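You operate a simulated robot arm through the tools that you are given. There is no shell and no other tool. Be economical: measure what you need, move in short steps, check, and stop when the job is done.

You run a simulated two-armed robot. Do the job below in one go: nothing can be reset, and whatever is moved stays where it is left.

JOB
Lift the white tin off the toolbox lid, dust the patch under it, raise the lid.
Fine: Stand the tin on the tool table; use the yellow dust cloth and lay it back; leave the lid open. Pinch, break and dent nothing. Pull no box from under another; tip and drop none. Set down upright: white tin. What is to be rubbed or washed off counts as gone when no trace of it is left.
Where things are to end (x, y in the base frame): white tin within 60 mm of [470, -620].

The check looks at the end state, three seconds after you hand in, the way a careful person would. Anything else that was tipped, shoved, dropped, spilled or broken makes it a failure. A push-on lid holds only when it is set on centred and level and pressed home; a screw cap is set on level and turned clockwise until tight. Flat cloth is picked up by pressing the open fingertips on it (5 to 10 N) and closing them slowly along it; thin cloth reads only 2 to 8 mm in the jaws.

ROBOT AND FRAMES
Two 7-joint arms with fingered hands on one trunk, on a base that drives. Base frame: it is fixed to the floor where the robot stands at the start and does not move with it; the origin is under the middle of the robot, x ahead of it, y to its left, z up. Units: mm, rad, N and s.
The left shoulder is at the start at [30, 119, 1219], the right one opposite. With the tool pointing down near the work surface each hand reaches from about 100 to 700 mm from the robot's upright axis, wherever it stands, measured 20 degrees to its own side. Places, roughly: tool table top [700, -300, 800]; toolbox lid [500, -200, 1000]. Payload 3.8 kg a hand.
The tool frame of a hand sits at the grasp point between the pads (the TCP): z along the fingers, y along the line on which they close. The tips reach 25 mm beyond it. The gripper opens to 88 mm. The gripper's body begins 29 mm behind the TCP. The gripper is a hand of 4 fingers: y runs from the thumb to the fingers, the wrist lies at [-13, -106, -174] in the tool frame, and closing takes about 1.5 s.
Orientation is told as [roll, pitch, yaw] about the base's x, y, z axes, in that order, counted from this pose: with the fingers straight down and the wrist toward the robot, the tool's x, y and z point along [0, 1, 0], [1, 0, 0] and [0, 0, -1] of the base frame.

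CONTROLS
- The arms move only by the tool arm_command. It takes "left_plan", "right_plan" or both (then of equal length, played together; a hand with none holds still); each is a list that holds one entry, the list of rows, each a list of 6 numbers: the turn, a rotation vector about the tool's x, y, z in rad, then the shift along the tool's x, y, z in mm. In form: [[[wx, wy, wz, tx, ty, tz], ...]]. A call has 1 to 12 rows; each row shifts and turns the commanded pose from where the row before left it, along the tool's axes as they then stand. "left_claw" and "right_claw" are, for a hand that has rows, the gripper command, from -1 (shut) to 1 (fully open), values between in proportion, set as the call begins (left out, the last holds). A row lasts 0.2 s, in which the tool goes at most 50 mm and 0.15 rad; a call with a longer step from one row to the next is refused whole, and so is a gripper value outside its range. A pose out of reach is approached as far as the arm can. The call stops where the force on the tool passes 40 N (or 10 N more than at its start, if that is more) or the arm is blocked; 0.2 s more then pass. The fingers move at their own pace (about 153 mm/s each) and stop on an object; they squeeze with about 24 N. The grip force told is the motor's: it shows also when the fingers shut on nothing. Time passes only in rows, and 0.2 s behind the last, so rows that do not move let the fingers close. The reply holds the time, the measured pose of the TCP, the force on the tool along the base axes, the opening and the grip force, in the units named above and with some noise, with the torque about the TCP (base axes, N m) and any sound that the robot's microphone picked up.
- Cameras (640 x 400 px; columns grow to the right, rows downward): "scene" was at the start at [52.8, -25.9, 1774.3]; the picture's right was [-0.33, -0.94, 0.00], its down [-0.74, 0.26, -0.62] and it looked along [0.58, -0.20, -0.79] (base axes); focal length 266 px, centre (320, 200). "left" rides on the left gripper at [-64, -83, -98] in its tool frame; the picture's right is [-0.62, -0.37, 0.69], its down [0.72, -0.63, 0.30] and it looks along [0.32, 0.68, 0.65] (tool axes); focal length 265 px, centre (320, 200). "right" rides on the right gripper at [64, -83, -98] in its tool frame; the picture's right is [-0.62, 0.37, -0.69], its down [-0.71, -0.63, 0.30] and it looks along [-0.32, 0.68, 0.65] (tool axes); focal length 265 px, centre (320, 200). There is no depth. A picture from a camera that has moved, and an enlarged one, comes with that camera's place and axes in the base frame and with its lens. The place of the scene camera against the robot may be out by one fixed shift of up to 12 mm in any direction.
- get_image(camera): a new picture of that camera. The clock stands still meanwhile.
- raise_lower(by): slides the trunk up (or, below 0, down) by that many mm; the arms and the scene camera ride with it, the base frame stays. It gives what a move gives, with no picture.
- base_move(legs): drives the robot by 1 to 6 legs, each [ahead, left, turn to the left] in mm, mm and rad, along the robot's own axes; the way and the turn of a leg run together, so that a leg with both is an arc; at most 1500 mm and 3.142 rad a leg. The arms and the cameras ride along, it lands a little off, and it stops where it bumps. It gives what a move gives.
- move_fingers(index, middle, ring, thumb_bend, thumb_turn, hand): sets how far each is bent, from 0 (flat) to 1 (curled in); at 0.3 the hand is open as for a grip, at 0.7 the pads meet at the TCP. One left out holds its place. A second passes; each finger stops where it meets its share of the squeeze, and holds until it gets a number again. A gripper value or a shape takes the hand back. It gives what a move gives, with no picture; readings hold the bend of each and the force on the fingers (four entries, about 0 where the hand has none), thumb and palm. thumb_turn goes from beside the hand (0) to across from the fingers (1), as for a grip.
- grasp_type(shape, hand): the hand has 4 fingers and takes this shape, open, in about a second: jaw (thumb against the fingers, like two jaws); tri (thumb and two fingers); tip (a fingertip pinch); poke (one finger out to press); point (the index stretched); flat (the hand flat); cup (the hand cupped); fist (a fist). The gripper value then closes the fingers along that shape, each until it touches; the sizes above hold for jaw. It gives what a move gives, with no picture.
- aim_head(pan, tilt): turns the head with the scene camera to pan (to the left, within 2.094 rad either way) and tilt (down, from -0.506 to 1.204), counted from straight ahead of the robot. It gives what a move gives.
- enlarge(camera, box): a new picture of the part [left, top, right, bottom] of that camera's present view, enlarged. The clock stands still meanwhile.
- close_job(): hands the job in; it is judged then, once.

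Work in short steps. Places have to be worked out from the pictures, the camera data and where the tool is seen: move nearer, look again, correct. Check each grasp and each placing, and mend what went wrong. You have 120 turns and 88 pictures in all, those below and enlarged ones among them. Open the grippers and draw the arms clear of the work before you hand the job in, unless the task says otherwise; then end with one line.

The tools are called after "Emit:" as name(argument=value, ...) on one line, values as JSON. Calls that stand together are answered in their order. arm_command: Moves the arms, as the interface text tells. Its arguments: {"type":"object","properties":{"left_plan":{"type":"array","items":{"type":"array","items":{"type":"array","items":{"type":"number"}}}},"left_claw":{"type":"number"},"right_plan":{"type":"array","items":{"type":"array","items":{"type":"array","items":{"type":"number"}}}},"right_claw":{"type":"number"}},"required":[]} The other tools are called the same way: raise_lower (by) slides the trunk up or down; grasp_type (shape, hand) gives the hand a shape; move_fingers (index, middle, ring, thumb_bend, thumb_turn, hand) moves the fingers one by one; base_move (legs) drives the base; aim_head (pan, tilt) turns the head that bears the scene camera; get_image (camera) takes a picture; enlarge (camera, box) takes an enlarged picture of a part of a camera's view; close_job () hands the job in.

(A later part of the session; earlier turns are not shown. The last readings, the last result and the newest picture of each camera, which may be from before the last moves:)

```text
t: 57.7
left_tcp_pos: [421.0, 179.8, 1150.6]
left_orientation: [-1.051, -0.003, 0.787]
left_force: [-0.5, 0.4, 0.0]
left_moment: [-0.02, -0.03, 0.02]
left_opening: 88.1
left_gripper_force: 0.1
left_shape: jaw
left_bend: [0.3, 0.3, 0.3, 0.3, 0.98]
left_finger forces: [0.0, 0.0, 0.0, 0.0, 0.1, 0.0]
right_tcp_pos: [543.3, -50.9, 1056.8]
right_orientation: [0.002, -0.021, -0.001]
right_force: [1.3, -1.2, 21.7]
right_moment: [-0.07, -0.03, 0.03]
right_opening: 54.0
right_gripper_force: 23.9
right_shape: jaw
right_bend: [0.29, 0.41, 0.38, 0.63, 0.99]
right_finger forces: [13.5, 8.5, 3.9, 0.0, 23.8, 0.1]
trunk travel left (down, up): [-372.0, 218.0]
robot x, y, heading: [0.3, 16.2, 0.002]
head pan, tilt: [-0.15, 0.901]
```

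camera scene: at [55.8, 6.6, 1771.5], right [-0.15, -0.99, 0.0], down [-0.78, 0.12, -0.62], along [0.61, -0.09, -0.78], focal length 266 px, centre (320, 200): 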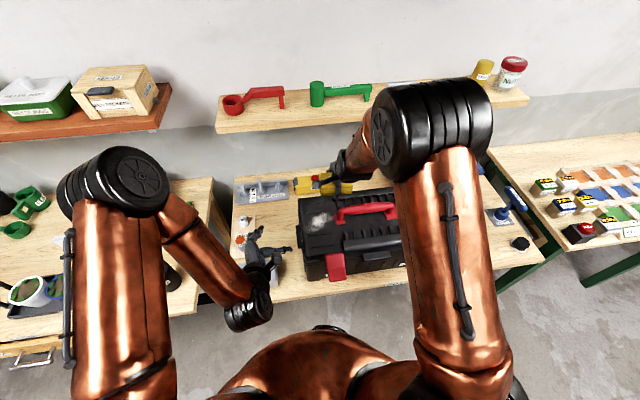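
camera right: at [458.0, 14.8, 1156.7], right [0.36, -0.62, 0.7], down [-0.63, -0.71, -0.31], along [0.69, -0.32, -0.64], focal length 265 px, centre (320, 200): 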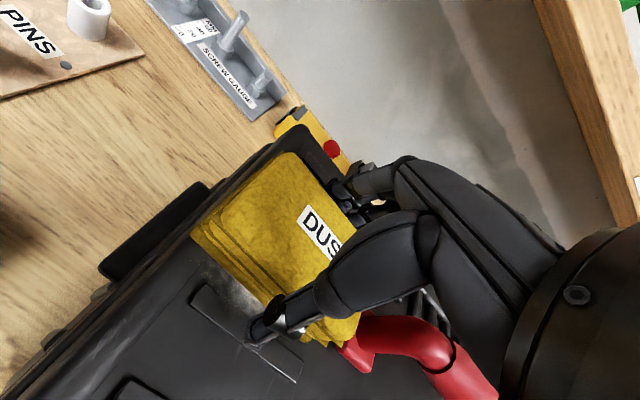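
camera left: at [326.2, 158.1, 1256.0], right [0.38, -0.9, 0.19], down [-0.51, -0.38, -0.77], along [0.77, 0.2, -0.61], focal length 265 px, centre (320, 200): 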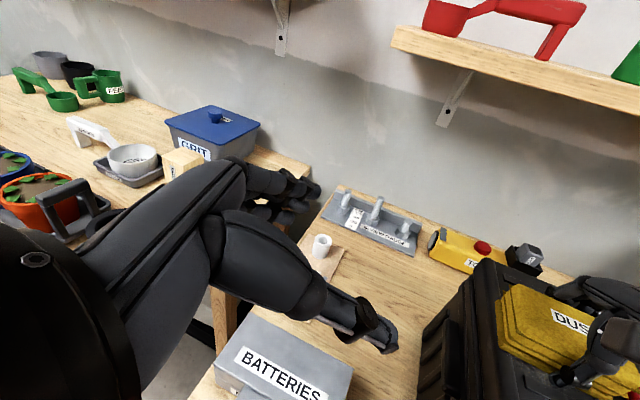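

Now it bears evenly (moment near 0). I ease to about 12 N and rub along x.

Emit:
arm_command(right_plan=[[[0, 0, 0, 0, 0, -1.3], [0, 0, 0, 0, 12, 0], [0, 0, 0, 0, 12, 0], [0, 0, 0, 0, 8, 0], [0, 0, 0, 0, -12, 0], [0, 0, 0, 0, -12, 0], [0, 0, 0, 0, -12, 0], [0, 0, 0, 0, -12, 0], [0, 0, 0, 0, -12, 0], [0, 0, 0, 0, -10, 0], [0, 0, 0, 0, 14, 0], [0, 0, 0, 0, 14, 0]]])

Emit:
enlarge(camera="left", box=[420, 220, 640, 400])

```text
t: 60.3
left_tcp_pos: [420.6, 181.4, 1152.0]
left_orientation: [-1.051, 0.0, 0.788]
left_force: [-0.4, 0.3, 0.4]
left_moment: [0.03, -0.02, -0.01]
left_opening: 87.8
left_gripper_force: 0.0
left_shape: jaw
left_bend: [0.3, 0.3, 0.3, 0.3, 0.98]
left_finger forces: [0.0, 0.0, 0.0, 0.0, 0.1, 0.1]
right_tcp_pos: [531.9, -50.7, 1055.7]
right_orientation: [-0.001, -0.014, -0.003]
right_force: [-5.9, 0.6, 19.9]
right_moment: [-0.01, 0.21, -0.03]
right_opening: 51.6
right_gripper_force: 24.2
right_shape: jaw
right_bend: [0.74, 0.43, 0.42, 0.62, 0.98]
right_finger forces: [11.4, 5.9, 3.5, 0.1, 27.2, 0.0]
trunk travel left (down, up): [-372.0, 218.0]
robot x, y, heading: [0.5, 20.7, 0.003]
head pan, tilt: [-0.15, 0.901]
```

```text
2.22 times, centred on (530, 310) of left
camera zoom: at [324.3, 158.5, 1256.5], right [0.38, -0.9, 0.19], down [-0.51, -0.38, -0.77], along [0.77, 0.2, -0.6], focal length 590 px, centre (-147, -44)
```

zoom: 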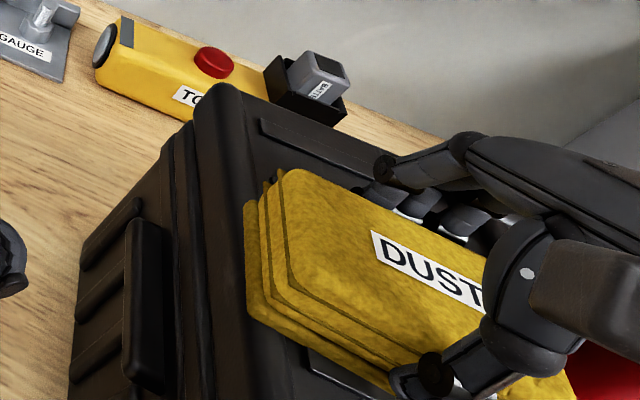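

The index finger slid to a larger bend; I check from the right hand's camera.

Emit:
get_image(camera="right")

Emit:
enlarge(camera="scene", box=[270, 160, 390, 260])

```text
36 pictures are left
camera right: at [446.1, 13.7, 1153.4], right [0.36, -0.62, 0.7], down [-0.63, -0.71, -0.31], along [0.69, -0.32, -0.64], focal length 265 px, centre (320, 200)
```

right: 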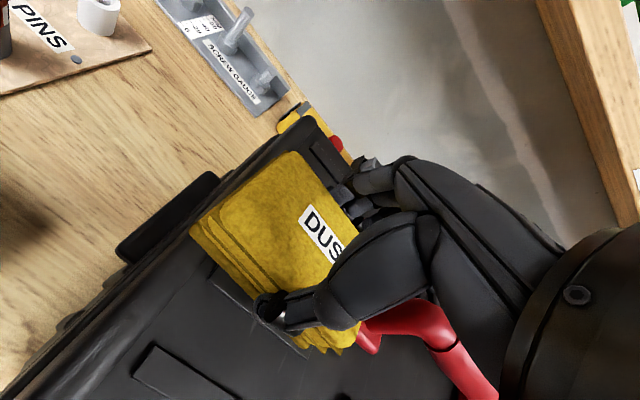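

```text
4.00 times, centred on (330, 210) of scene
camera zoom: at [53.1, 6.8, 1771.6], right [-0.15, -0.99, 0.0], down [-0.77, 0.12, -0.62], along [0.62, -0.09, -0.78], focal length 1066 px, centre (280, 160)
```

zoom: 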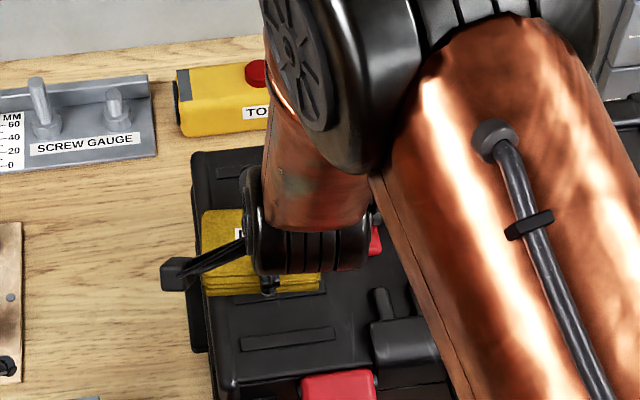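

The front part is cleaner now. I ease 1 mm and rub further, shifted toward the foot and then toward the left.

Emit:
arm_command(right_plan=[[[0, 0, 0, 0, 0, -1], [0, 0, 0, -9, 0, 0], [0, 0, 0, 0, 13, 0], [0, 0, 0, 0, 13, 0], [0, 0, 0, 0, 13, 0], [0, 0, 0, 0, 8, 0], [0, 0, 0, 0, -13, 0], [0, 0, 0, 0, -13, 0], [0, 0, 0, 0, -13, 0], [0, 0, 0, 0, -13, 0], [0, 0, 0, 0, -13, 0], [0, 0, 0, 0, 0, 0]]])

Emit:
arm_command(right_plan=[[[0, 0, 0, 12, 0, 0], [0, 0, 0, 12, 0, 0], [0, 0, 0, 0, 13, 0], [0, 0, 0, 0, 13, 0], [0, 0, 0, 0, 13, 0], [0, 0, 0, 0, 13, 0], [0, 0, 0, 0, 8, 0], [0, 0, 0, 0, -13, 0], [0, 0, 0, 0, -13, 0], [0, 0, 0, -8, 0, 0], [0, 0, 0, -8, 0, 0], [0, 0, 0, 0, 0, 0]]])

```text
t: 62.9
left_tcp_pos: [421.6, 178.8, 1151.9]
left_orientation: [-1.052, -0.002, 0.789]
left_force: [0.2, -0.4, -0.8]
left_moment: [0.03, 0.02, 0.01]
left_opening: 87.9
left_gripper_force: 0.1
left_shape: jaw
left_bend: [0.3, 0.3, 0.3, 0.3, 0.98]
left_finger forces: [0.0, 0.0, 0.0, 0.0, 0.0, 0.1]
right_tcp_pos: [516.0, -59.1, 1056.0]
right_orientation: [0.002, -0.017, -0.001]
right_force: [4.8, 0.2, 11.9]
right_moment: [-0.03, -0.07, -0.01]
right_opening: 53.1
right_gripper_force: 23.7
right_shape: jaw
right_bend: [0.29, 0.41, 0.39, 0.64, 0.98]
right_finger forces: [14.5, 8.5, 3.7, 0.0, 22.1, 0.0]
trunk travel left (down, up): [-372.0, 218.0]
robot x, y, heading: [-4.6, 18.5, 0.004]
head pan, tilt: [-0.15, 0.901]
```

```text
t: 65.5
left_tcp_pos: [421.9, 181.3, 1150.7]
left_orientation: [-1.051, 0.0, 0.788]
left_force: [0.6, 0.8, -0.5]
left_moment: [-0.02, -0.02, -0.01]
left_opening: 87.8
left_gripper_force: 0.0
left_shape: jaw
left_bend: [0.3, 0.3, 0.3, 0.3, 0.98]
left_finger forces: [0.0, 0.1, 0.0, 0.0, 0.1, 0.0]
right_tcp_pos: [549.4, -50.1, 1056.7]
right_orientation: [0.001, -0.015, 0.001]
right_force: [-0.1, 3.2, 9.5]
right_moment: [0.08, 0.01, 0.02]
right_opening: 53.2
right_gripper_force: 24.2
right_shape: jaw
right_bend: [0.29, 0.41, 0.4, 0.63, 0.97]
right_finger forces: [12.9, 6.6, 3.0, 0.1, 22.7, 0.0]
trunk travel left (down, up): [-372.0, 218.0]
robot x, y, heading: [-4.2, 17.6, 0.006]
head pan, tilt: [-0.15, 0.901]
```

I lift and move aside to inspect the patch.

Emit:
arm_command(right_plan=[[[0, 0, 0, 0, 0, -20], [0, 0, 0, 0, 0, -40], [0, 0, 0, 0, 0, -45], [0, 0, 0, -10, 0, -30], [0, 0, 0, -45, 0, 0], [0, 0, 0, -45, 0, 0], [0, 0, 0, -45, 0, 0]]])

Emit:
enlarge(camera="scene", box=[290, 180, 380, 255])

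Emit:
enlarge(camera="left", box=[420, 220, 640, 400])

```text
t: 67.1
left_tcp_pos: [421.7, 178.3, 1151.8]
left_orientation: [-1.049, -0.003, 0.787]
left_force: [0.5, 0.1, 0.0]
left_moment: [0.02, 0.02, -0.02]
left_opening: 87.9
left_gripper_force: 0.0
left_shape: jaw
left_bend: [0.3, 0.3, 0.3, 0.3, 0.98]
left_finger forces: [0.0, 0.0, 0.0, 0.0, 0.0, 0.0]
right_tcp_pos: [546.1, -201.1, 1189.2]
right_orientation: [0.0, -0.012, -0.001]
right_force: [-0.7, -0.5, 0.3]
right_moment: [0.03, 0.03, -0.01]
right_opening: 53.2
right_gripper_force: 23.8
right_shape: jaw
right_bend: [0.29, 0.42, 0.4, 0.63, 0.98]
right_finger forces: [12.8, 7.0, 3.5, 0.1, 23.1, 0.1]
trunk travel left (down, up): [-372.0, 218.0]
robot x, y, heading: [0.7, 14.4, -0.001]
head pan, tilt: [-0.15, 0.901]
```

```text
5.33 times, centred on (335, 218) of scene
camera zoom: at [55.6, 4.1, 1771.5], right [-0.15, -0.99, 0.0], down [-0.78, 0.12, -0.62], along [0.61, -0.09, -0.78], focal length 1421 px, centre (240, 107)
```

zoom: 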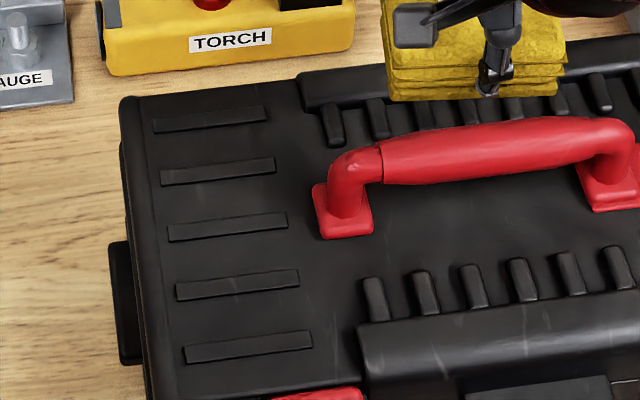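

```text
2.22 times, centred on (530, 310) of left
camera zoom: at [326.0, 156.7, 1256.2], right [0.38, -0.9, 0.19], down [-0.51, -0.38, -0.77], along [0.77, 0.2, -0.61], focal length 590 px, centre (-147, -44)
```

zoom: 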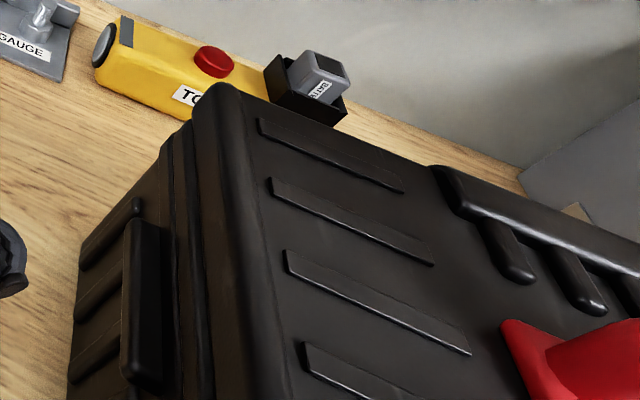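

The patch is spotless. Now I drive back right 480 mm to lay the cloth down where it was.

Emit:
base_move(legs=[[0, -480, 0]])

Emit:
get_image(camera="scene")

```text
t: 69.9
left_tcp_pos: [423.8, -290.0, 1152.5]
left_orientation: [-1.049, -0.002, 0.786]
left_force: [0.8, 0.2, 0.0]
left_moment: [-0.03, -0.03, -0.01]
left_opening: 87.8
left_gripper_force: 0.0
left_shape: jaw
left_bend: [0.3, 0.3, 0.3, 0.3, 0.98]
left_finger forces: [0.1, 0.0, 0.0, 0.0, 0.0, 0.0]
right_tcp_pos: [547.9, -668.4, 1189.0]
right_orientation: [0.003, -0.014, -0.001]
right_force: [-0.5, -0.2, -0.3]
right_moment: [0.0, 0.02, -0.02]
right_opening: 53.1
right_gripper_force: 23.7
right_shape: jaw
right_bend: [0.29, 0.42, 0.4, 0.63, 0.98]
right_finger forces: [12.6, 6.9, 3.5, 0.0, 23.1, 0.1]
trunk travel left (down, up): [-372.0, 218.0]
robot x, y, heading: [2.4, -450.0, 0.007]
head pan, tilt: [-0.15, 0.901]
```

```text
32 pictures are left
camera scene: at [56.6, -464.7, 1771.5], right [-0.15, -0.99, 0.0], down [-0.78, 0.12, -0.62], along [0.61, -0.09, -0.78], focal length 266 px, centre (320, 200)
```

scene: 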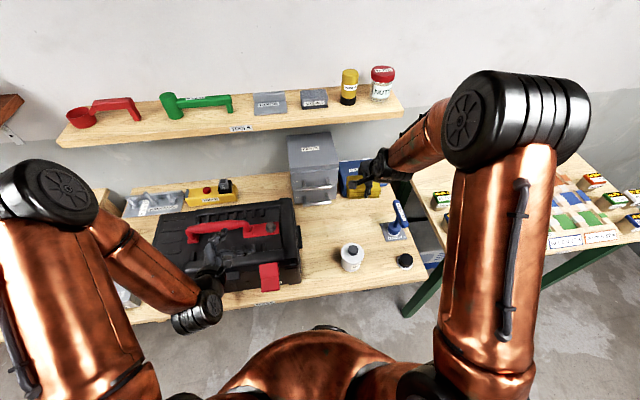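

The place at (626,−586) is free. I bring the cloth over it and down to TCP z about 870.

Emit:
arm_command(right_plan=[[[0, 0, 0, 16.4, 15.8, 37.8], [0, 0, 0, 16.4, 15.8, 37.8], [0, 0, 0, 16.4, 15.8, 37.8], [0, 0, 0, 16.4, 15.8, 37.8], [0, 0, 0, 16.4, 15.8, 37.8], [0, 0, 0, 0, 0, 35], [0, 0, 0, 0, 0, 35], [0, 0, 0, 0, 0, 35], [0, 0, 0, 0, 0, 25]]])

Emit:
get_image(camera="right")

```text
t: 71.9
left_tcp_pos: [423.4, -289.3, 1151.7]
left_orientation: [-1.049, -0.001, 0.786]
left_force: [-0.8, -0.6, 0.3]
left_moment: [-0.03, -0.01, 0.02]
left_opening: 87.9
left_gripper_force: 0.0
left_shape: jaw
left_bend: [0.3, 0.3, 0.3, 0.3, 0.98]
left_finger forces: [0.1, 0.0, 0.0, 0.0, 0.0, 0.0]
right_tcp_pos: [632.4, -585.7, 869.6]
right_orientation: [0.002, -0.013, -0.002]
right_force: [-0.3, -0.4, 0.1]
right_moment: [0.0, -0.01, 0.0]
right_opening: 53.2
right_gripper_force: 24.0
right_shape: jaw
right_bend: [0.29, 0.42, 0.4, 0.63, 0.98]
right_finger forces: [12.6, 6.8, 3.2, 0.1, 22.5, 0.0]
trunk travel left (down, up): [-372.0, 218.0]
robot x, y, heading: [1.7, -451.1, 0.0]
head pan, tilt: [-0.15, 0.901]
```

```text
31 pictures are left
camera right: at [546.1, -521.0, 968.0], right [0.36, -0.62, 0.7], down [-0.63, -0.71, -0.31], along [0.69, -0.32, -0.64], focal length 265 px, centre (320, 200)
```

right: 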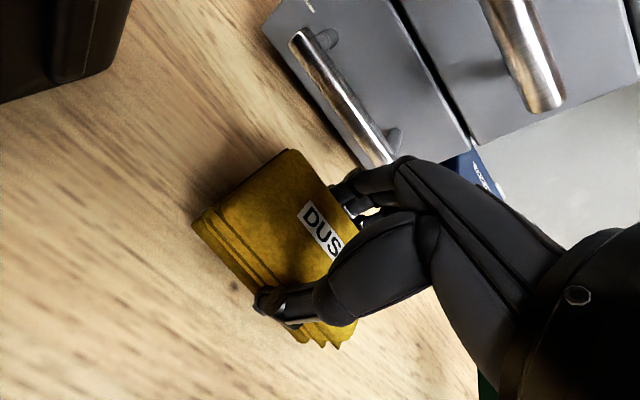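

The cloth sits about 6 mm to the +y side in the hand; I correct for that and lower to the table.

Emit:
arm_command(right_plan=[[[0, 0, 0, -5, -6, 3], [0, 0, 0, 0, 0, 5], [0, 0, 0, 0, 0, 2], [0, 0, 0, 0, 0, 2], [0, 0, 0, 0, 0, 0]]])

```text
t: 73.1
left_tcp_pos: [422.6, -290.7, 1150.6]
left_orientation: [-1.049, -0.001, 0.787]
left_force: [-0.3, 0.7, 0.6]
left_moment: [-0.05, 0.01, -0.02]
left_opening: 87.8
left_gripper_force: 0.0
left_shape: jaw
left_bend: [0.3, 0.3, 0.3, 0.3, 0.98]
left_finger forces: [0.0, 0.1, 0.0, 0.0, 0.1, 0.1]
right_tcp_pos: [624.9, -590.5, 858.3]
right_orientation: [0.001, -0.014, 0.001]
right_force: [-0.7, 0.0, -0.7]
right_moment: [-0.01, -0.01, 0.0]
right_opening: 53.0
right_gripper_force: 24.0
right_shape: jaw
right_bend: [0.29, 0.42, 0.4, 0.63, 0.98]
right_finger forces: [12.5, 6.8, 3.3, 0.0, 22.6, 0.0]
trunk travel left (down, up): [-372.0, 218.0]
robot x, y, heading: [-0.1, -453.2, 0.003]
head pan, tilt: [-0.15, 0.901]
```

No contact yet; a few more small steps down.

Emit:
arm_command(right_plan=[[[0, 0, 0, 0, 0, 1.5], [0, 0, 0, 0, 0, 0]]])

Emit:
arm_command(right_plan=[[[0, 0, 0, 0, 0, 1.5], [0, 0, 0, 0, 0, 0]]])

```text
t: 73.7
left_tcp_pos: [422.9, -290.1, 1150.9]
left_orientation: [-1.049, -0.002, 0.789]
left_force: [0.3, 0.3, 0.6]
left_moment: [0.01, 0.0, -0.03]
left_opening: 88.0
left_gripper_force: 0.0
left_shape: jaw
left_bend: [0.3, 0.3, 0.3, 0.3, 0.98]
left_finger forces: [0.1, 0.0, 0.0, 0.1, 0.1, 0.0]
right_tcp_pos: [624.7, -590.2, 855.9]
right_orientation: [0.002, -0.015, 0.002]
right_force: [0.5, 0.3, 0.7]
right_moment: [0.02, 0.02, 0.01]
right_opening: 53.1
right_gripper_force: 23.8
right_shape: jaw
right_bend: [0.29, 0.42, 0.4, 0.63, 0.98]
right_finger forces: [12.7, 6.7, 3.4, 0.0, 22.5, 0.0]
trunk travel left (down, up): [-372.0, 218.0]
robot x, y, heading: [-1.0, -453.3, 0.001]
head pan, tilt: [-0.15, 0.901]
```

```text
t: 74.3
left_tcp_pos: [423.7, -290.3, 1151.1]
left_orientation: [-1.051, -0.002, 0.787]
left_force: [-0.1, 0.0, 0.5]
left_moment: [0.0, 0.0, 0.01]
left_opening: 87.6
left_gripper_force: 0.1
left_shape: jaw
left_bend: [0.3, 0.3, 0.3, 0.3, 0.98]
left_finger forces: [0.1, 0.1, 0.1, 0.1, 0.0, 0.0]
right_tcp_pos: [624.8, -590.4, 856.8]
right_orientation: [0.0, -0.016, 0.0]
right_force: [0.1, -0.3, 6.3]
right_moment: [0.02, 0.08, 0.02]
right_opening: 52.9
right_gripper_force: 23.6
right_shape: jaw
right_bend: [0.29, 0.42, 0.4, 0.63, 0.98]
right_finger forces: [12.4, 6.8, 3.4, 0.0, 22.8, 0.0]
trunk travel left (down, up): [-372.0, 218.0]
robot x, y, heading: [-2.2, -452.1, -0.0]
head pan, tilt: [-0.15, 0.901]
```

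The cloth is on the table (6 N). I open the hand and rise straight up.

Emit:
arm_command(right_plan=[[[0, 0, 0, 0, 0, 0], [0, 0, 0, 0, 0, 0], [0, 0, 0, 0, 0, 0], [0, 0, 0, 0, 0, 0], [0, 0, 0, 0, 0, -5], [0, 0, 0, 0, 0, -15], [0, 0, 0, 0, 0, -30], [0, 0, 0, 0, 0, -45], [0, 0, 0, 0, 0, -45]]], right_claw=1)

Emit:
get_image(camera="right")

```text
t: 76.3
left_tcp_pos: [422.4, -289.2, 1150.7]
left_orientation: [-1.051, -0.002, 0.789]
left_force: [0.2, -0.4, 0.4]
left_moment: [0.04, 0.0, -0.02]
left_opening: 87.9
left_gripper_force: 0.0
left_shape: jaw
left_bend: [0.3, 0.3, 0.3, 0.3, 0.98]
left_finger forces: [0.0, 0.0, 0.0, 0.0, 0.0, 0.0]
right_tcp_pos: [623.1, -590.5, 995.8]
right_orientation: [0.0, -0.015, 0.002]
right_force: [0.3, -0.6, -0.3]
right_moment: [0.02, -0.01, -0.03]
right_opening: 87.3
right_gripper_force: 0.0
right_shape: jaw
right_bend: [0.3, 0.3, 0.3, 0.3, 0.98]
right_finger forces: [0.0, 0.0, 0.0, 0.0, 0.0, 0.0]
trunk travel left (down, up): [-372.0, 218.0]
robot x, y, heading: [1.6, -453.4, 0.002]
head pan, tilt: [-0.15, 0.901]
```

```text
30 pictures are left
camera right: at [537.1, -525.5, 1093.0], right [0.36, -0.62, 0.7], down [-0.63, -0.71, -0.31], along [0.69, -0.32, -0.64], focal length 265 px, centre (320, 200)
```

right: 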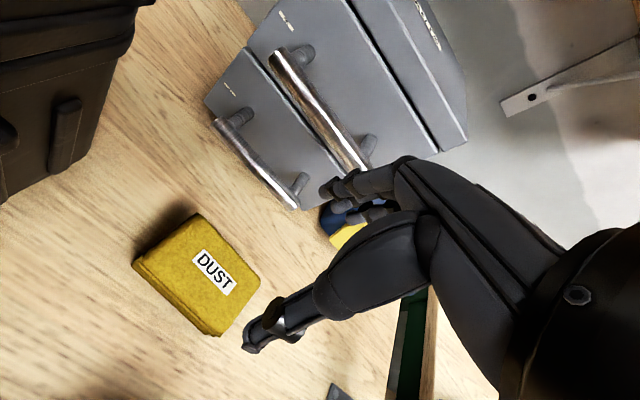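

The cloth is back in its place. Now I look at the lid: I drive left 250 mm to bring both arms to it and view the latches and the bolt on the handle plate closely.

Emit:
arm_command(right_plan=[[[0, 0, 0, 0, -10, -45], [0, 0, 0, 0, -10, -45], [0, 0, 0, 0, -20, -45], [0, 0, 0, 0, -20, -45], [0, 0, 0, 0, -30, -30]]])

Emit:
base_move(legs=[[0, 180, 0]])

Emit:
get_image(camera="right")

Emit:
get_image(camera="scene")

```text
t: 77.5
left_tcp_pos: [422.5, -289.7, 1152.0]
left_orientation: [-1.053, -0.001, 0.788]
left_force: [0.5, 0.8, -1.4]
left_moment: [0.01, -0.02, -0.02]
left_opening: 87.7
left_gripper_force: 0.0
left_shape: jaw
left_bend: [0.3, 0.3, 0.3, 0.3, 0.98]
left_finger forces: [0.0, 0.0, 0.0, 0.0, 0.0, 0.1]
right_tcp_pos: [529.2, -590.0, 1205.9]
right_orientation: [0.001, -0.015, 0.002]
right_force: [-0.9, 0.0, -0.6]
right_moment: [0.03, -0.02, 0.0]
right_opening: 87.8
right_gripper_force: 0.1
right_shape: jaw
right_bend: [0.3, 0.3, 0.3, 0.3, 0.98]
right_finger forces: [0.1, 0.0, 0.1, 0.1, 0.1, 0.0]
trunk travel left (down, up): [-372.0, 218.0]
robot x, y, heading: [4.9, -449.8, -0.001]
head pan, tilt: [-0.15, 0.901]
```

```text
t: 79.0
left_tcp_pos: [420.7, -109.4, 1151.6]
left_orientation: [-1.051, 0.001, 0.789]
left_force: [-0.4, 0.0, 0.3]
left_moment: [0.03, 0.02, -0.03]
left_opening: 87.7
left_gripper_force: 0.0
left_shape: jaw
left_bend: [0.3, 0.3, 0.3, 0.3, 0.98]
left_finger forces: [0.0, 0.0, 0.0, 0.2, 0.0, 0.0]
right_tcp_pos: [530.4, -408.7, 1206.0]
right_orientation: [0.001, -0.014, 0.003]
right_force: [-0.3, 0.2, -0.3]
right_moment: [-0.02, -0.01, 0.02]
right_opening: 87.8
right_gripper_force: 0.0
right_shape: jaw
right_bend: [0.3, 0.3, 0.3, 0.3, 0.98]
right_finger forces: [0.0, 0.1, 0.1, 0.1, 0.0, 0.0]
trunk travel left (down, up): [-372.0, 218.0]
robot x, y, heading: [-4.9, -274.8, 0.006]
head pan, tilt: [-0.15, 0.901]
```

```text
29 pictures are left
camera right: at [445.2, -344.5, 1303.7], right [0.36, -0.62, 0.7], down [-0.62, -0.72, -0.31], along [0.69, -0.32, -0.64], focal length 265 px, centre (320, 200)
```

right: 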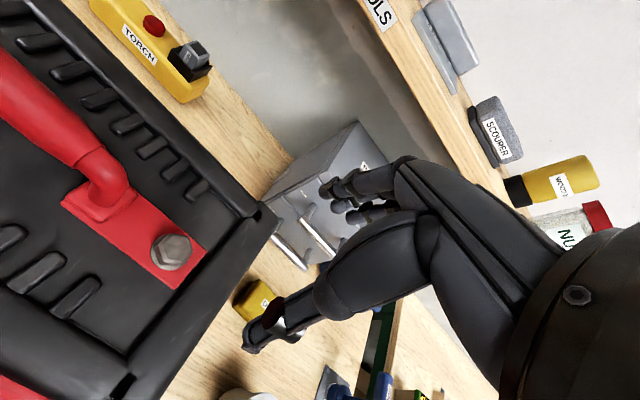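

```text
28 pictures are left
camera scene: at [55.9, -284.1, 1771.5], right [-0.15, -0.99, 0.0], down [-0.78, 0.11, -0.62], along [0.61, -0.09, -0.78], focal length 266 px, centre (320, 200)
```

scene: 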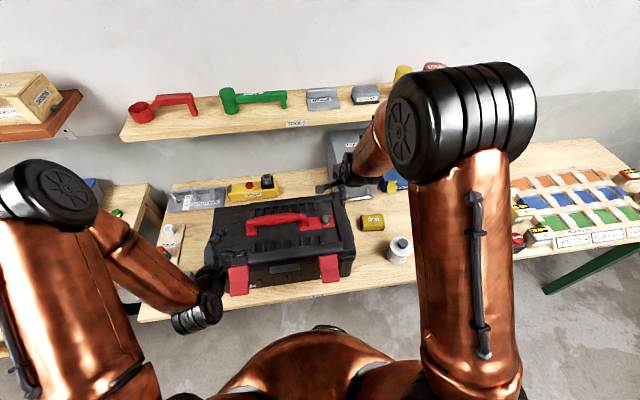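

The hex head sits flush in the handle plate, so it's part of the box. I zoom on the front latches.

Emit:
enlarge(camera="scene", box=[200, 190, 360, 300])

Emit:
enlarge(camera="left", box=[320, 100, 640, 400])

```text
3.64 times, centred on (280, 245) of scene
camera zoom: at [55.9, -284.1, 1771.5], right [-0.15, -0.99, 0.0], down [-0.78, 0.11, -0.62], along [0.61, -0.09, -0.78], focal length 969 px, centre (466, 36)
```

zoom: 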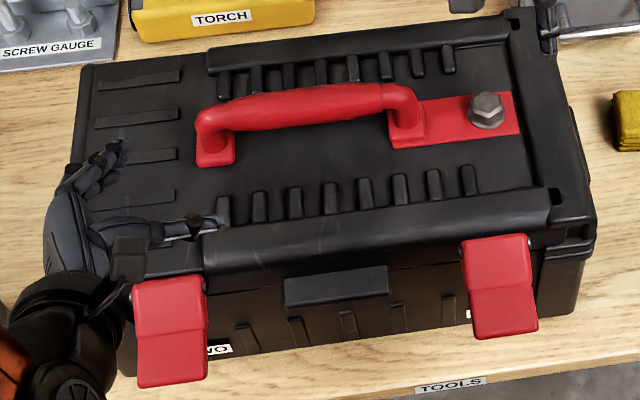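

```text
1.33 times, centred on (480, 250) of left
camera zoom: at [326.1, -131.9, 1256.0], right [0.39, -0.9, 0.19], down [-0.51, -0.38, -0.77], along [0.77, 0.2, -0.61], focal length 354 px, centre (107, 133)
```

zoom: 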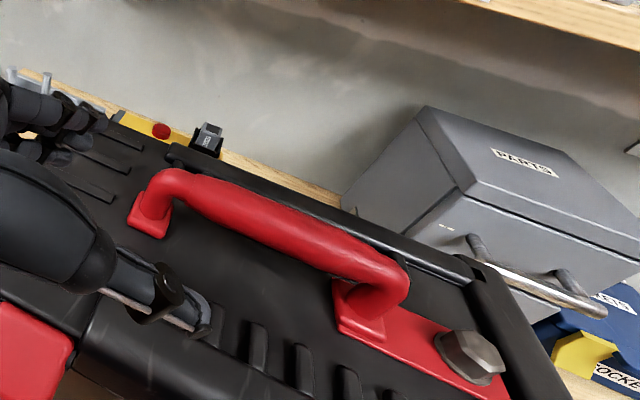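

Both latches are swung out (undone), so the lid can be lifted by the handle: bar along y, mid (543,−211), z about 1065. I shift the base 110 mm left and bring the right hand above the bar.

Emit:
base_move(legs=[[0, 110, 0]])

Emit:
arm_command(right_plan=[[[0, 0, 0, 29, 4, 16], [0, 0, 0, 29, 4, 16], [0, 0, 0, 29, 4, 16], [0, 0, 0, 0, 0, 20]]], right_claw=0.7)

Emit:
get_image(camera="right")

Emit:
enlarge(camera="scene", box=[240, 160, 400, 280])

```text
t: 80.2
left_tcp_pos: [420.6, -2.0, 1150.6]
left_orientation: [-1.05, 0.002, 0.786]
left_force: [0.5, -0.3, 0.6]
left_moment: [0.02, 0.0, -0.01]
left_opening: 87.7
left_gripper_force: 0.0
left_shape: jaw
left_bend: [0.3, 0.3, 0.3, 0.3, 0.98]
left_finger forces: [0.1, 0.0, 0.0, 0.0, 0.0, 0.0]
right_tcp_pos: [530.6, -301.7, 1206.8]
right_orientation: [0.0, -0.015, 0.0]
right_force: [0.6, 0.1, 0.7]
right_moment: [0.01, -0.01, -0.03]
right_opening: 87.7
right_gripper_force: 0.0
right_shape: jaw
right_bend: [0.3, 0.3, 0.3, 0.3, 0.98]
right_finger forces: [0.1, 0.0, 0.0, 0.0, 0.0, 0.1]
trunk travel left (down, up): [-372.0, 218.0]
robot x, y, heading: [2.2, -163.3, 0.007]
head pan, tilt: [-0.15, 0.901]
```

```text
t: 81.2
left_tcp_pos: [422.4, -3.5, 1151.6]
left_orientation: [-1.049, -0.002, 0.787]
left_force: [0.2, 0.1, 0.8]
left_moment: [-0.02, -0.03, -0.01]
left_opening: 87.8
left_gripper_force: 0.0
left_shape: jaw
left_bend: [0.3, 0.3, 0.3, 0.3, 0.98]
left_finger forces: [0.0, 0.0, 0.1, 0.0, 0.0, 0.0]
right_tcp_pos: [542.1, -216.4, 1137.2]
right_orientation: [0.002, -0.015, -0.003]
right_force: [-0.4, -0.2, -0.4]
right_moment: [0.03, 0.01, 0.0]
right_opening: 75.1
right_gripper_force: 0.1
right_shape: jaw
right_bend: [0.28, 0.33, 0.3, 0.43, 0.98]
right_finger forces: [0.0, 0.0, 0.0, 0.0, 0.0, 0.0]
trunk travel left (down, up): [-372.0, 218.0]
robot x, y, heading: [-1.7, -164.1, 0.003]
head pan, tilt: [-0.15, 0.901]
```

```text
25 pictures are left
camera right: at [458.1, -150.9, 1234.6], right [0.36, -0.62, 0.7], down [-0.63, -0.71, -0.31], along [0.69, -0.32, -0.65], focal length 265 px, centre (320, 200)
```

right: 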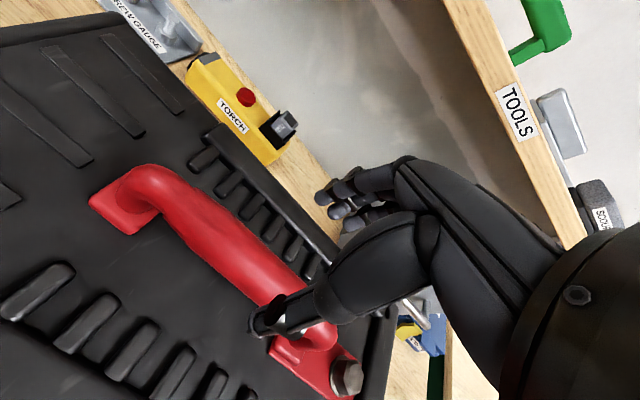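

```text
3.33 times, centred on (320, 220) of scene
camera zoom: at [56.5, -177.4, 1771.5], right [-0.15, -0.99, 0.0], down [-0.78, 0.12, -0.62], along [0.61, -0.09, -0.78], focal length 888 px, centre (320, 133)
```

zoom: 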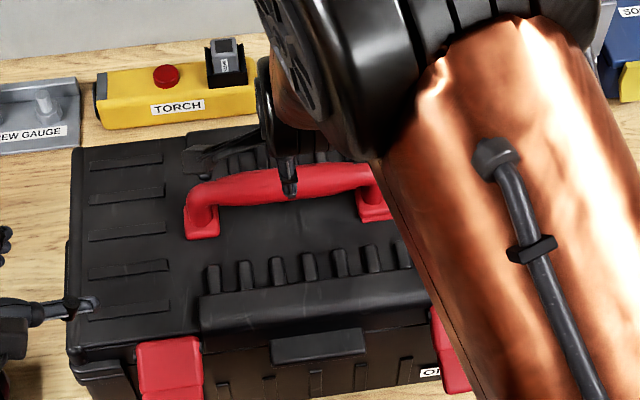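

Right camera puts the bar at x about 546. I descend over it to z about 1064, watching the force.

Emit:
arm_command(right_plan=[[[0, 0, 0, 2, 3, 25], [0, 0, 0, 2, 0, 20], [0, 0, 0, 0, 0, 12], [0, 0, 0, 0, 0, 8], [0, 0, 0, 0, 0, 7]]])

Emit:
get_image(camera="right")

```text
t: 82.4
left_tcp_pos: [422.6, -2.0, 1150.3]
left_orientation: [-1.05, -0.003, 0.788]
left_force: [-0.6, -0.4, 0.6]
left_moment: [-0.05, 0.0, 0.0]
left_opening: 87.9
left_gripper_force: 0.0
left_shape: jaw
left_bend: [0.3, 0.3, 0.3, 0.3, 0.98]
left_finger forces: [0.1, 0.0, 0.0, 0.0, 0.1, 0.0]
right_tcp_pos: [545.9, -210.7, 1065.2]
right_orientation: [0.001, -0.013, -0.001]
right_force: [-0.7, 0.7, -1.4]
right_moment: [0.01, -0.03, 0.0]
right_opening: 75.2
right_gripper_force: 0.0
right_shape: jaw
right_bend: [0.28, 0.33, 0.3, 0.43, 0.98]
right_finger forces: [0.0, 0.0, 0.0, 0.0, 0.0, 0.0]
trunk travel left (down, up): [-372.0, 218.0]
robot x, y, heading: [-2.0, -164.9, 0.001]
head pan, tilt: [-0.15, 0.901]
```

```text
23 pictures are left
camera right: at [461.7, -145.8, 1163.7], right [0.36, -0.62, 0.7], down [-0.63, -0.71, -0.31], along [0.69, -0.32, -0.64], focal length 265 px, centre (320, 200)
```

right: 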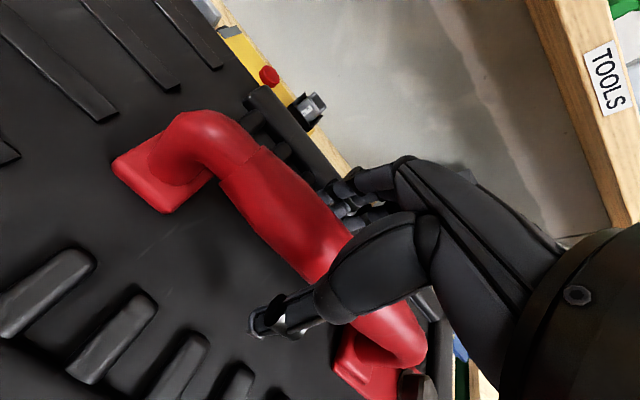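

The bar is between thumb and fingers. I close on it.

Emit:
arm_command(right_plan=[[[0, 0, 0, 0, 0, 3], [0, 0, 0, 0, 0, 0], [0, 0, 0, 0, 0, 0], [0, 0, 0, 0, 0, 0], [0, 0, 0, 0, 0, 0], [0, 0, 0, 0, 0, 0]]], right_claw=-0.7)

```text
t: 83.8
left_tcp_pos: [422.5, -2.6, 1151.9]
left_orientation: [-1.05, -0.002, 0.786]
left_force: [-0.5, 0.0, -1.0]
left_moment: [0.01, -0.01, -0.01]
left_opening: 87.8
left_gripper_force: 0.1
left_shape: jaw
left_bend: [0.3, 0.3, 0.3, 0.3, 0.98]
left_finger forces: [0.0, 0.1, 0.0, 0.1, 0.0, 0.0]
right_tcp_pos: [545.9, -210.8, 1062.6]
right_orientation: [-0.001, -0.014, 0.0]
right_force: [-2.2, 0.0, -0.5]
right_moment: [-0.02, 0.04, 0.02]
right_opening: 14.1
right_gripper_force: 0.1
right_shape: jaw
right_bend: [0.73, 0.61, 0.6, 0.73, 1.0]
right_finger forces: [0.0, 0.1, 0.0, 0.0, 2.3, 0.0]
trunk travel left (down, up): [-372.0, 218.0]
robot x, y, heading: [-2.5, -165.4, 0.002]
head pan, tilt: [-0.15, 0.901]
```

The fingers closed to 14 mm with little force: they have probably wrapped under the bar. I check.

Emit:
get_image(camera="right")

```text
22 pictures are left
camera right: at [460.9, -145.6, 1160.5], right [0.36, -0.62, 0.7], down [-0.63, -0.71, -0.31], along [0.69, -0.32, -0.64], focal length 265 px, centre (320, 200)
```

right: 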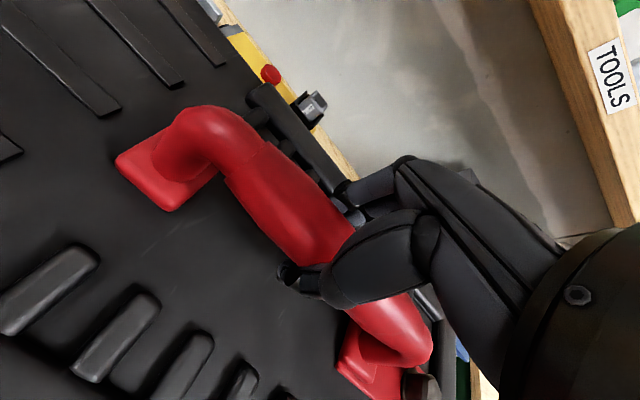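

The fingers are wrapped under the bar, a cage that lets the bar turn. I lift a first 30 mm along the lid's arc (up and back).

Emit:
arm_command(right_plan=[[[0, 0, 0, 0, 0, -6], [0, 0, 0, 0, 5, -8], [0, 0, 0, 0, 6, -8], [0, 0, 0, 0, 6, -8], [0, 0, 0, 0, 0, 0]]])

Emit:
enlarge(camera="scene", box=[220, 160, 400, 295])

```text
t: 85.0
left_tcp_pos: [423.0, -2.1, 1151.6]
left_orientation: [-1.049, -0.003, 0.788]
left_force: [0.0, 0.3, -0.2]
left_moment: [-0.01, -0.02, 0.0]
left_opening: 87.8
left_gripper_force: 0.0
left_shape: jaw
left_bend: [0.3, 0.3, 0.3, 0.3, 0.98]
left_finger forces: [0.0, 0.0, 0.1, 0.1, 0.0, 0.0]
right_tcp_pos: [563.1, -211.6, 1094.3]
right_orientation: [-0.001, -0.012, 0.0]
right_force: [-5.8, 0.7, -7.2]
right_moment: [-0.02, -0.05, 0.01]
right_opening: 14.1
right_gripper_force: 0.1
right_shape: jaw
right_bend: [0.73, 0.61, 0.6, 0.68, 1.0]
right_finger forces: [0.0, 0.1, 0.0, 0.1, 6.9, 0.0]
trunk travel left (down, up): [-372.0, 218.0]
robot x, y, heading: [-2.7, -161.3, 0.003]
head pan, tilt: [-0.15, 0.901]
```

```text
2.96 times, centred on (310, 228) of scene
camera zoom: at [55.4, -176.4, 1771.5], right [-0.15, -0.99, 0.0], down [-0.78, 0.12, -0.62], along [0.61, -0.09, -0.78], focal length 789 px, centre (350, 118)
```

zoom: 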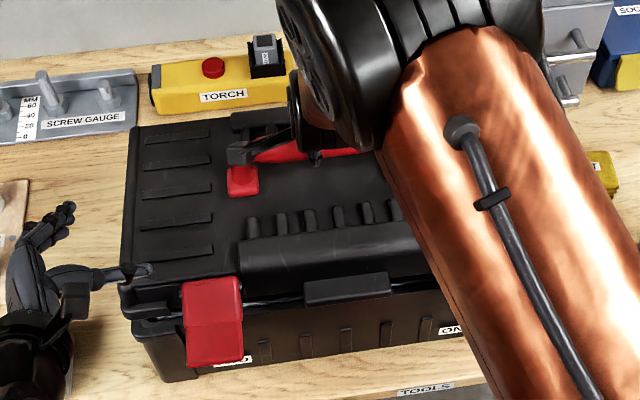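

The lid is opening (gap at the front) and the force fits the arc, putting the hinge near (680,1000). I move the left hand out to the left while lifting further along the arc.

Emit:
arm_command(left_plan=[[[0, 0, 0, 14, 28, -24], [0, 0, 0, 14, 28, -24], [0, 0, 0, 14, 28, -24], [0, 0, 0, 0, 0, 0], [0, 0, 0, 0, 0, 0], [0, 0, 0, 0, 0, 0]]], right_plan=[[[0, 0, 0, 0, 0, 0], [0, 0, 0, 0, 0, 0], [0.05, 0, 0, 0, 10, -11.2], [0.05, 0, 0, 0, 10.5, -10.7], [0.05, 0, 0, 0, 11, -10.2], [0, 0, 0, 0, 0, 0]]])

Emit:
enlarge(camera="scene", box=[220, 160, 400, 295])

```text
t: 86.4
left_tcp_pos: [421.9, 114.3, 1150.5]
left_orientation: [-1.05, -0.003, 0.786]
left_force: [0.5, 0.3, 0.3]
left_moment: [0.0, 0.01, 0.03]
left_opening: 87.9
left_gripper_force: 0.1
left_shape: jaw
left_bend: [0.3, 0.3, 0.3, 0.3, 0.98]
left_finger forces: [0.0, 0.0, 0.0, 0.1, 0.0, 0.0]
right_tcp_pos: [595.9, -211.7, 1126.3]
right_orientation: [0.002, 0.136, 0.001]
right_force: [-4.5, 0.3, -2.7]
right_moment: [0.0, 0.06, 0.03]
right_opening: 13.6
right_gripper_force: 0.1
right_shape: jaw
right_bend: [0.73, 0.61, 0.6, 0.68, 1.0]
right_finger forces: [0.0, 0.1, 0.0, 0.0, 4.8, 0.0]
trunk travel left (down, up): [-372.0, 218.0]
robot x, y, heading: [-2.1, -166.4, 0.003]
head pan, tilt: [-0.15, 0.901]
```

```text
2.96 times, centred on (310, 228) of scene
camera zoom: at [54.7, -176.2, 1771.6], right [-0.15, -0.99, 0.0], down [-0.77, 0.12, -0.62], along [0.61, -0.09, -0.78], focal length 789 px, centre (350, 118)
```

zoom: 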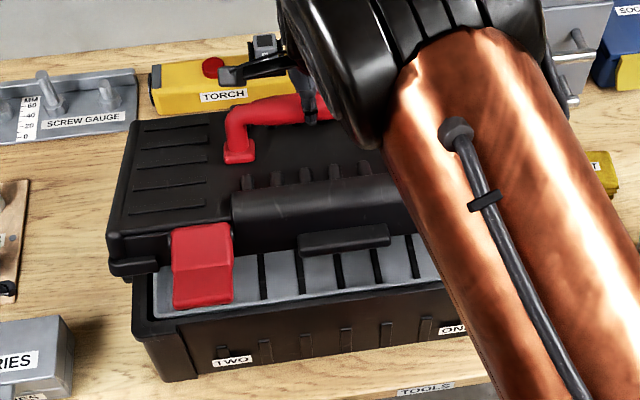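

The lid is about 30° open with the tray visible, and the motion is smooth. I continue along the arc.

Emit:
arm_command(right_plan=[[[0.05, 0, 0, 0, 11.5, -9.5], [0.05, 0, 0, 0, 12, -9.1], [0.05, 0, 0, 0, 12.4, -8.3], [0.05, 0, 0, 0, 12.9, -7.9], [0.05, 0, 0, 0, 13.2, -7], [0, 0, 0, 0, 0, 0]]])

Emit:
get_image(camera="scene")

Emit:
get_image(camera="left")

```text
t: 87.8
left_tcp_pos: [423.2, 113.6, 1150.4]
left_orientation: [-1.051, -0.003, 0.788]
left_force: [0.2, -0.7, -0.3]
left_moment: [0.0, 0.01, -0.02]
left_opening: 87.6
left_gripper_force: 0.1
left_shape: jaw
left_bend: [0.3, 0.3, 0.3, 0.3, 0.98]
left_finger forces: [0.0, 0.1, 0.1, 0.0, 0.0, 0.0]
right_tcp_pos: [666.2, -212.5, 1149.0]
right_orientation: [-0.001, 0.388, -0.001]
right_force: [0.0, -0.9, 0.2]
right_moment: [0.02, 0.03, 0.03]
right_opening: 13.3
right_gripper_force: 0.0
right_shape: jaw
right_bend: [0.73, 0.61, 0.6, 0.74, 1.0]
right_finger forces: [0.0, 0.0, 0.1, 0.0, 0.0, 0.0]
trunk travel left (down, up): [-372.0, 218.0]
robot x, y, heading: [0.6, -161.0, -0.003]
head pan, tilt: [-0.15, 0.901]
```

```text
19 pictures are left
camera scene: at [55.0, -176.0, 1771.6], right [-0.15, -0.99, 0.0], down [-0.78, 0.12, -0.62], along [0.61, -0.09, -0.78], focal length 266 px, centre (320, 200)
```

scene: 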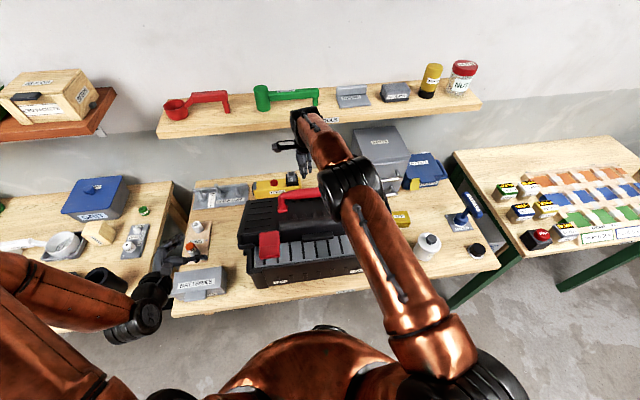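

```text
18 pictures are left
camera left: at [326.7, 92.5, 1255.2], right [0.38, -0.9, 0.19], down [-0.51, -0.38, -0.77], along [0.77, 0.2, -0.61], focal length 265 px, centre (320, 200)
```

left: 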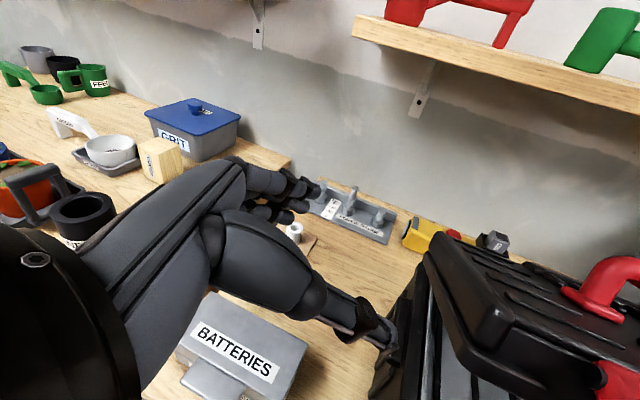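

The force is zero; the bar may have come out of the hand with the lid about 40° open and standing by itself. I zoom in.

Emit:
enlarge(camera="scene", box=[225, 130, 385, 290])

Emit:
get_image(camera="right")

```text
2.50 times, centred on (305, 210) of scene
camera zoom: at [55.0, -176.0, 1771.6], right [-0.15, -0.99, 0.0], down [-0.78, 0.12, -0.62], along [0.61, -0.09, -0.78], focal length 666 px, centre (358, 175)
```

zoom: 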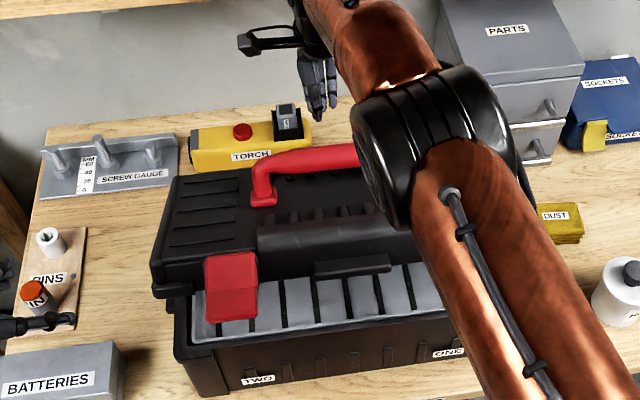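

```text
16 pictures are left
camera right: at [625.0, -146.4, 1272.5], right [0.6, -0.62, 0.5], down [-0.7, -0.71, -0.04], along [0.39, -0.32, -0.86], focal length 265 px, centre (320, 200)
```

right: 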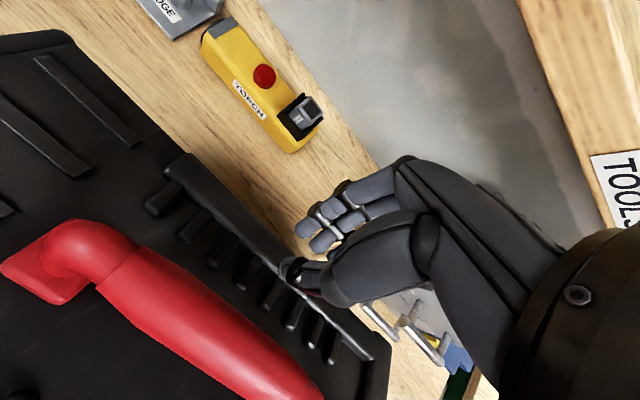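

The bar slipped out of the cage, but the lid stays put at about 30° by hinge friction. I'll raise it the rest of the way from the front, under the lip. First I lift the hand clear and draw it forward.

Emit:
arm_command(right_plan=[[[0, 0, 0, 0, -16.4, -40], [0, 0, 0, 0, -16.4, -40], [0, 0, 0, 0, -16.4, -40], [0, 0, 0, 0, -40, 16.4], [0, 0, 0, 0, -40, 16.4], [0, 0, 0, 0, -40, 16.4], [0, 0, 0, 0, -40, 16.4], [0, 0, 0, 0, -40, 16.4], [-0.14, 0, 0, 0, 0, 0], [-0.14, 0, 0, 0, 0, 0], [-0.14, 0, 0, 0, 0, 0]]])

Emit:
base_move(legs=[[-180, 0, 0]])

Emit:
get_image(camera="scene")

```text
t: 90.2
left_tcp_pos: [422.3, 115.1, 1150.2]
left_orientation: [-1.05, 0.0, 0.789]
left_force: [0.0, -0.1, 0.1]
left_moment: [0.02, -0.02, -0.01]
left_opening: 87.9
left_gripper_force: 0.0
left_shape: jaw
left_bend: [0.3, 0.3, 0.3, 0.3, 0.98]
left_finger forces: [0.1, 0.0, 0.0, 0.0, 0.0, 0.0]
right_tcp_pos: [447.6, -210.0, 1278.9]
right_orientation: [0.0, -0.037, -0.002]
right_force: [0.1, 0.3, 0.0]
right_moment: [-0.01, 0.04, 0.01]
right_opening: 13.3
right_gripper_force: 0.0
right_shape: jaw
right_bend: [0.73, 0.61, 0.6, 0.74, 1.0]
right_finger forces: [0.0, 0.0, 0.0, 0.1, 0.0, 0.0]
trunk travel left (down, up): [-372.0, 218.0]
robot x, y, heading: [-0.6, -164.8, 0.004]
head pan, tilt: [-0.15, 0.901]
```

```text
t: 91.7
left_tcp_pos: [239.7, 113.7, 1150.6]
left_orientation: [-1.051, -0.002, 0.786]
left_force: [0.0, 0.8, -0.5]
left_moment: [-0.03, -0.01, -0.01]
left_opening: 87.6
left_gripper_force: 0.1
left_shape: jaw
left_bend: [0.3, 0.3, 0.3, 0.3, 0.98]
left_finger forces: [0.0, 0.0, 0.0, 0.0, 0.0, 0.0]
right_tcp_pos: [267.2, -212.3, 1279.1]
right_orientation: [0.001, -0.035, -0.002]
right_force: [0.6, 0.4, 0.4]
right_moment: [0.0, 0.0, 0.0]
right_opening: 13.4
right_gripper_force: 0.1
right_shape: jaw
right_bend: [0.73, 0.61, 0.6, 0.74, 1.0]
right_finger forces: [0.0, 0.1, 0.1, 0.1, 0.0, 0.0]
trunk travel left (down, up): [-372.0, 218.0]
robot x, y, heading: [-185.0, -165.9, -0.0]
head pan, tilt: [-0.15, 0.901]
```

```text
15 pictures are left
camera scene: at [-127.8, -176.6, 1771.6], right [-0.15, -0.99, 0.0], down [-0.77, 0.12, -0.62], along [0.61, -0.09, -0.78], focal length 266 px, centre (320, 200)
```

scene: 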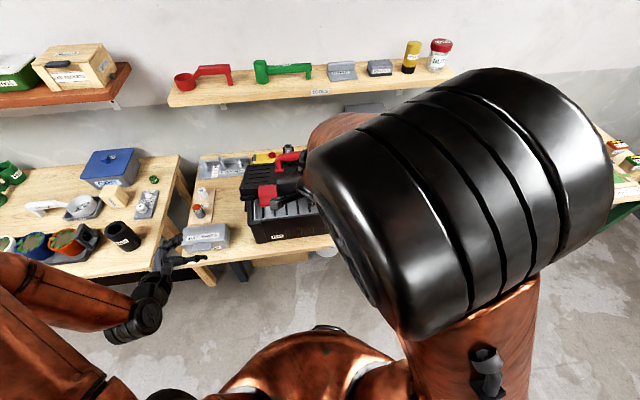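

I move the right hand forward a bit and tilt it so the fingers point forward (about 25° down), with fingers above and thumb below.

Emit:
arm_command(right_plan=[[[0, 0, 0, 0, 35, 0], [0, 0, 0, 0, 35, 0], [-0.1375, 0, 0, 0, 0, 0], [-0.1375, 0, 0, 0, 0, 0], [-0.1375, 0, 0, 0, 0, 0], [-0.1375, 0, 0, 0, 0, 0], [-0.1375, 0, 0, 0, 0, 0], [-0.1375, 0, 0, 0, 0, 0], [-0.1375, 0, 0, 0, 0, 0], [-0.1375, 0, 0, 0, 0, 0]]])

Emit:
get_image(camera="right")

```text
t: 93.9
left_tcp_pos: [241.3, 113.9, 1150.8]
left_orientation: [-1.05, 0.001, 0.787]
left_force: [-0.2, -0.7, 0.8]
left_moment: [0.0, 0.0, -0.01]
left_opening: 88.1
left_gripper_force: 0.0
left_shape: jaw
left_bend: [0.3, 0.3, 0.3, 0.3, 0.98]
left_finger forces: [0.1, 0.1, 0.0, 0.0, 0.0, 0.0]
right_tcp_pos: [337.0, -212.3, 1281.3]
right_orientation: [0.001, -1.137, -0.004]
right_force: [-1.0, -0.2, 0.2]
right_moment: [0.0, -0.02, 0.01]
right_opening: 13.3
right_gripper_force: 0.1
right_shape: jaw
right_bend: [0.73, 0.61, 0.6, 0.74, 1.0]
right_finger forces: [0.0, 0.0, 0.0, 0.0, 0.1, 0.0]
trunk travel left (down, up): [-372.0, 218.0]
robot x, y, heading: [-185.0, -165.7, -0.001]
head pan, tilt: [-0.15, 0.901]
```

```text
14 pictures are left
camera right: at [212.5, -146.6, 1247.5], right [-0.47, -0.62, 0.63], down [0.01, -0.71, -0.7], along [0.88, -0.33, 0.34], focal length 265 px, centre (320, 200)
```

right: 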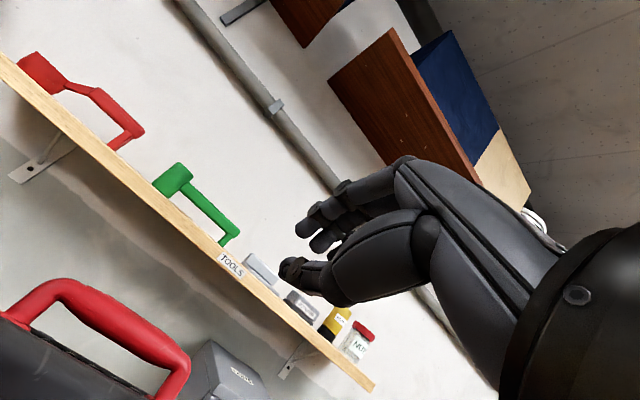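

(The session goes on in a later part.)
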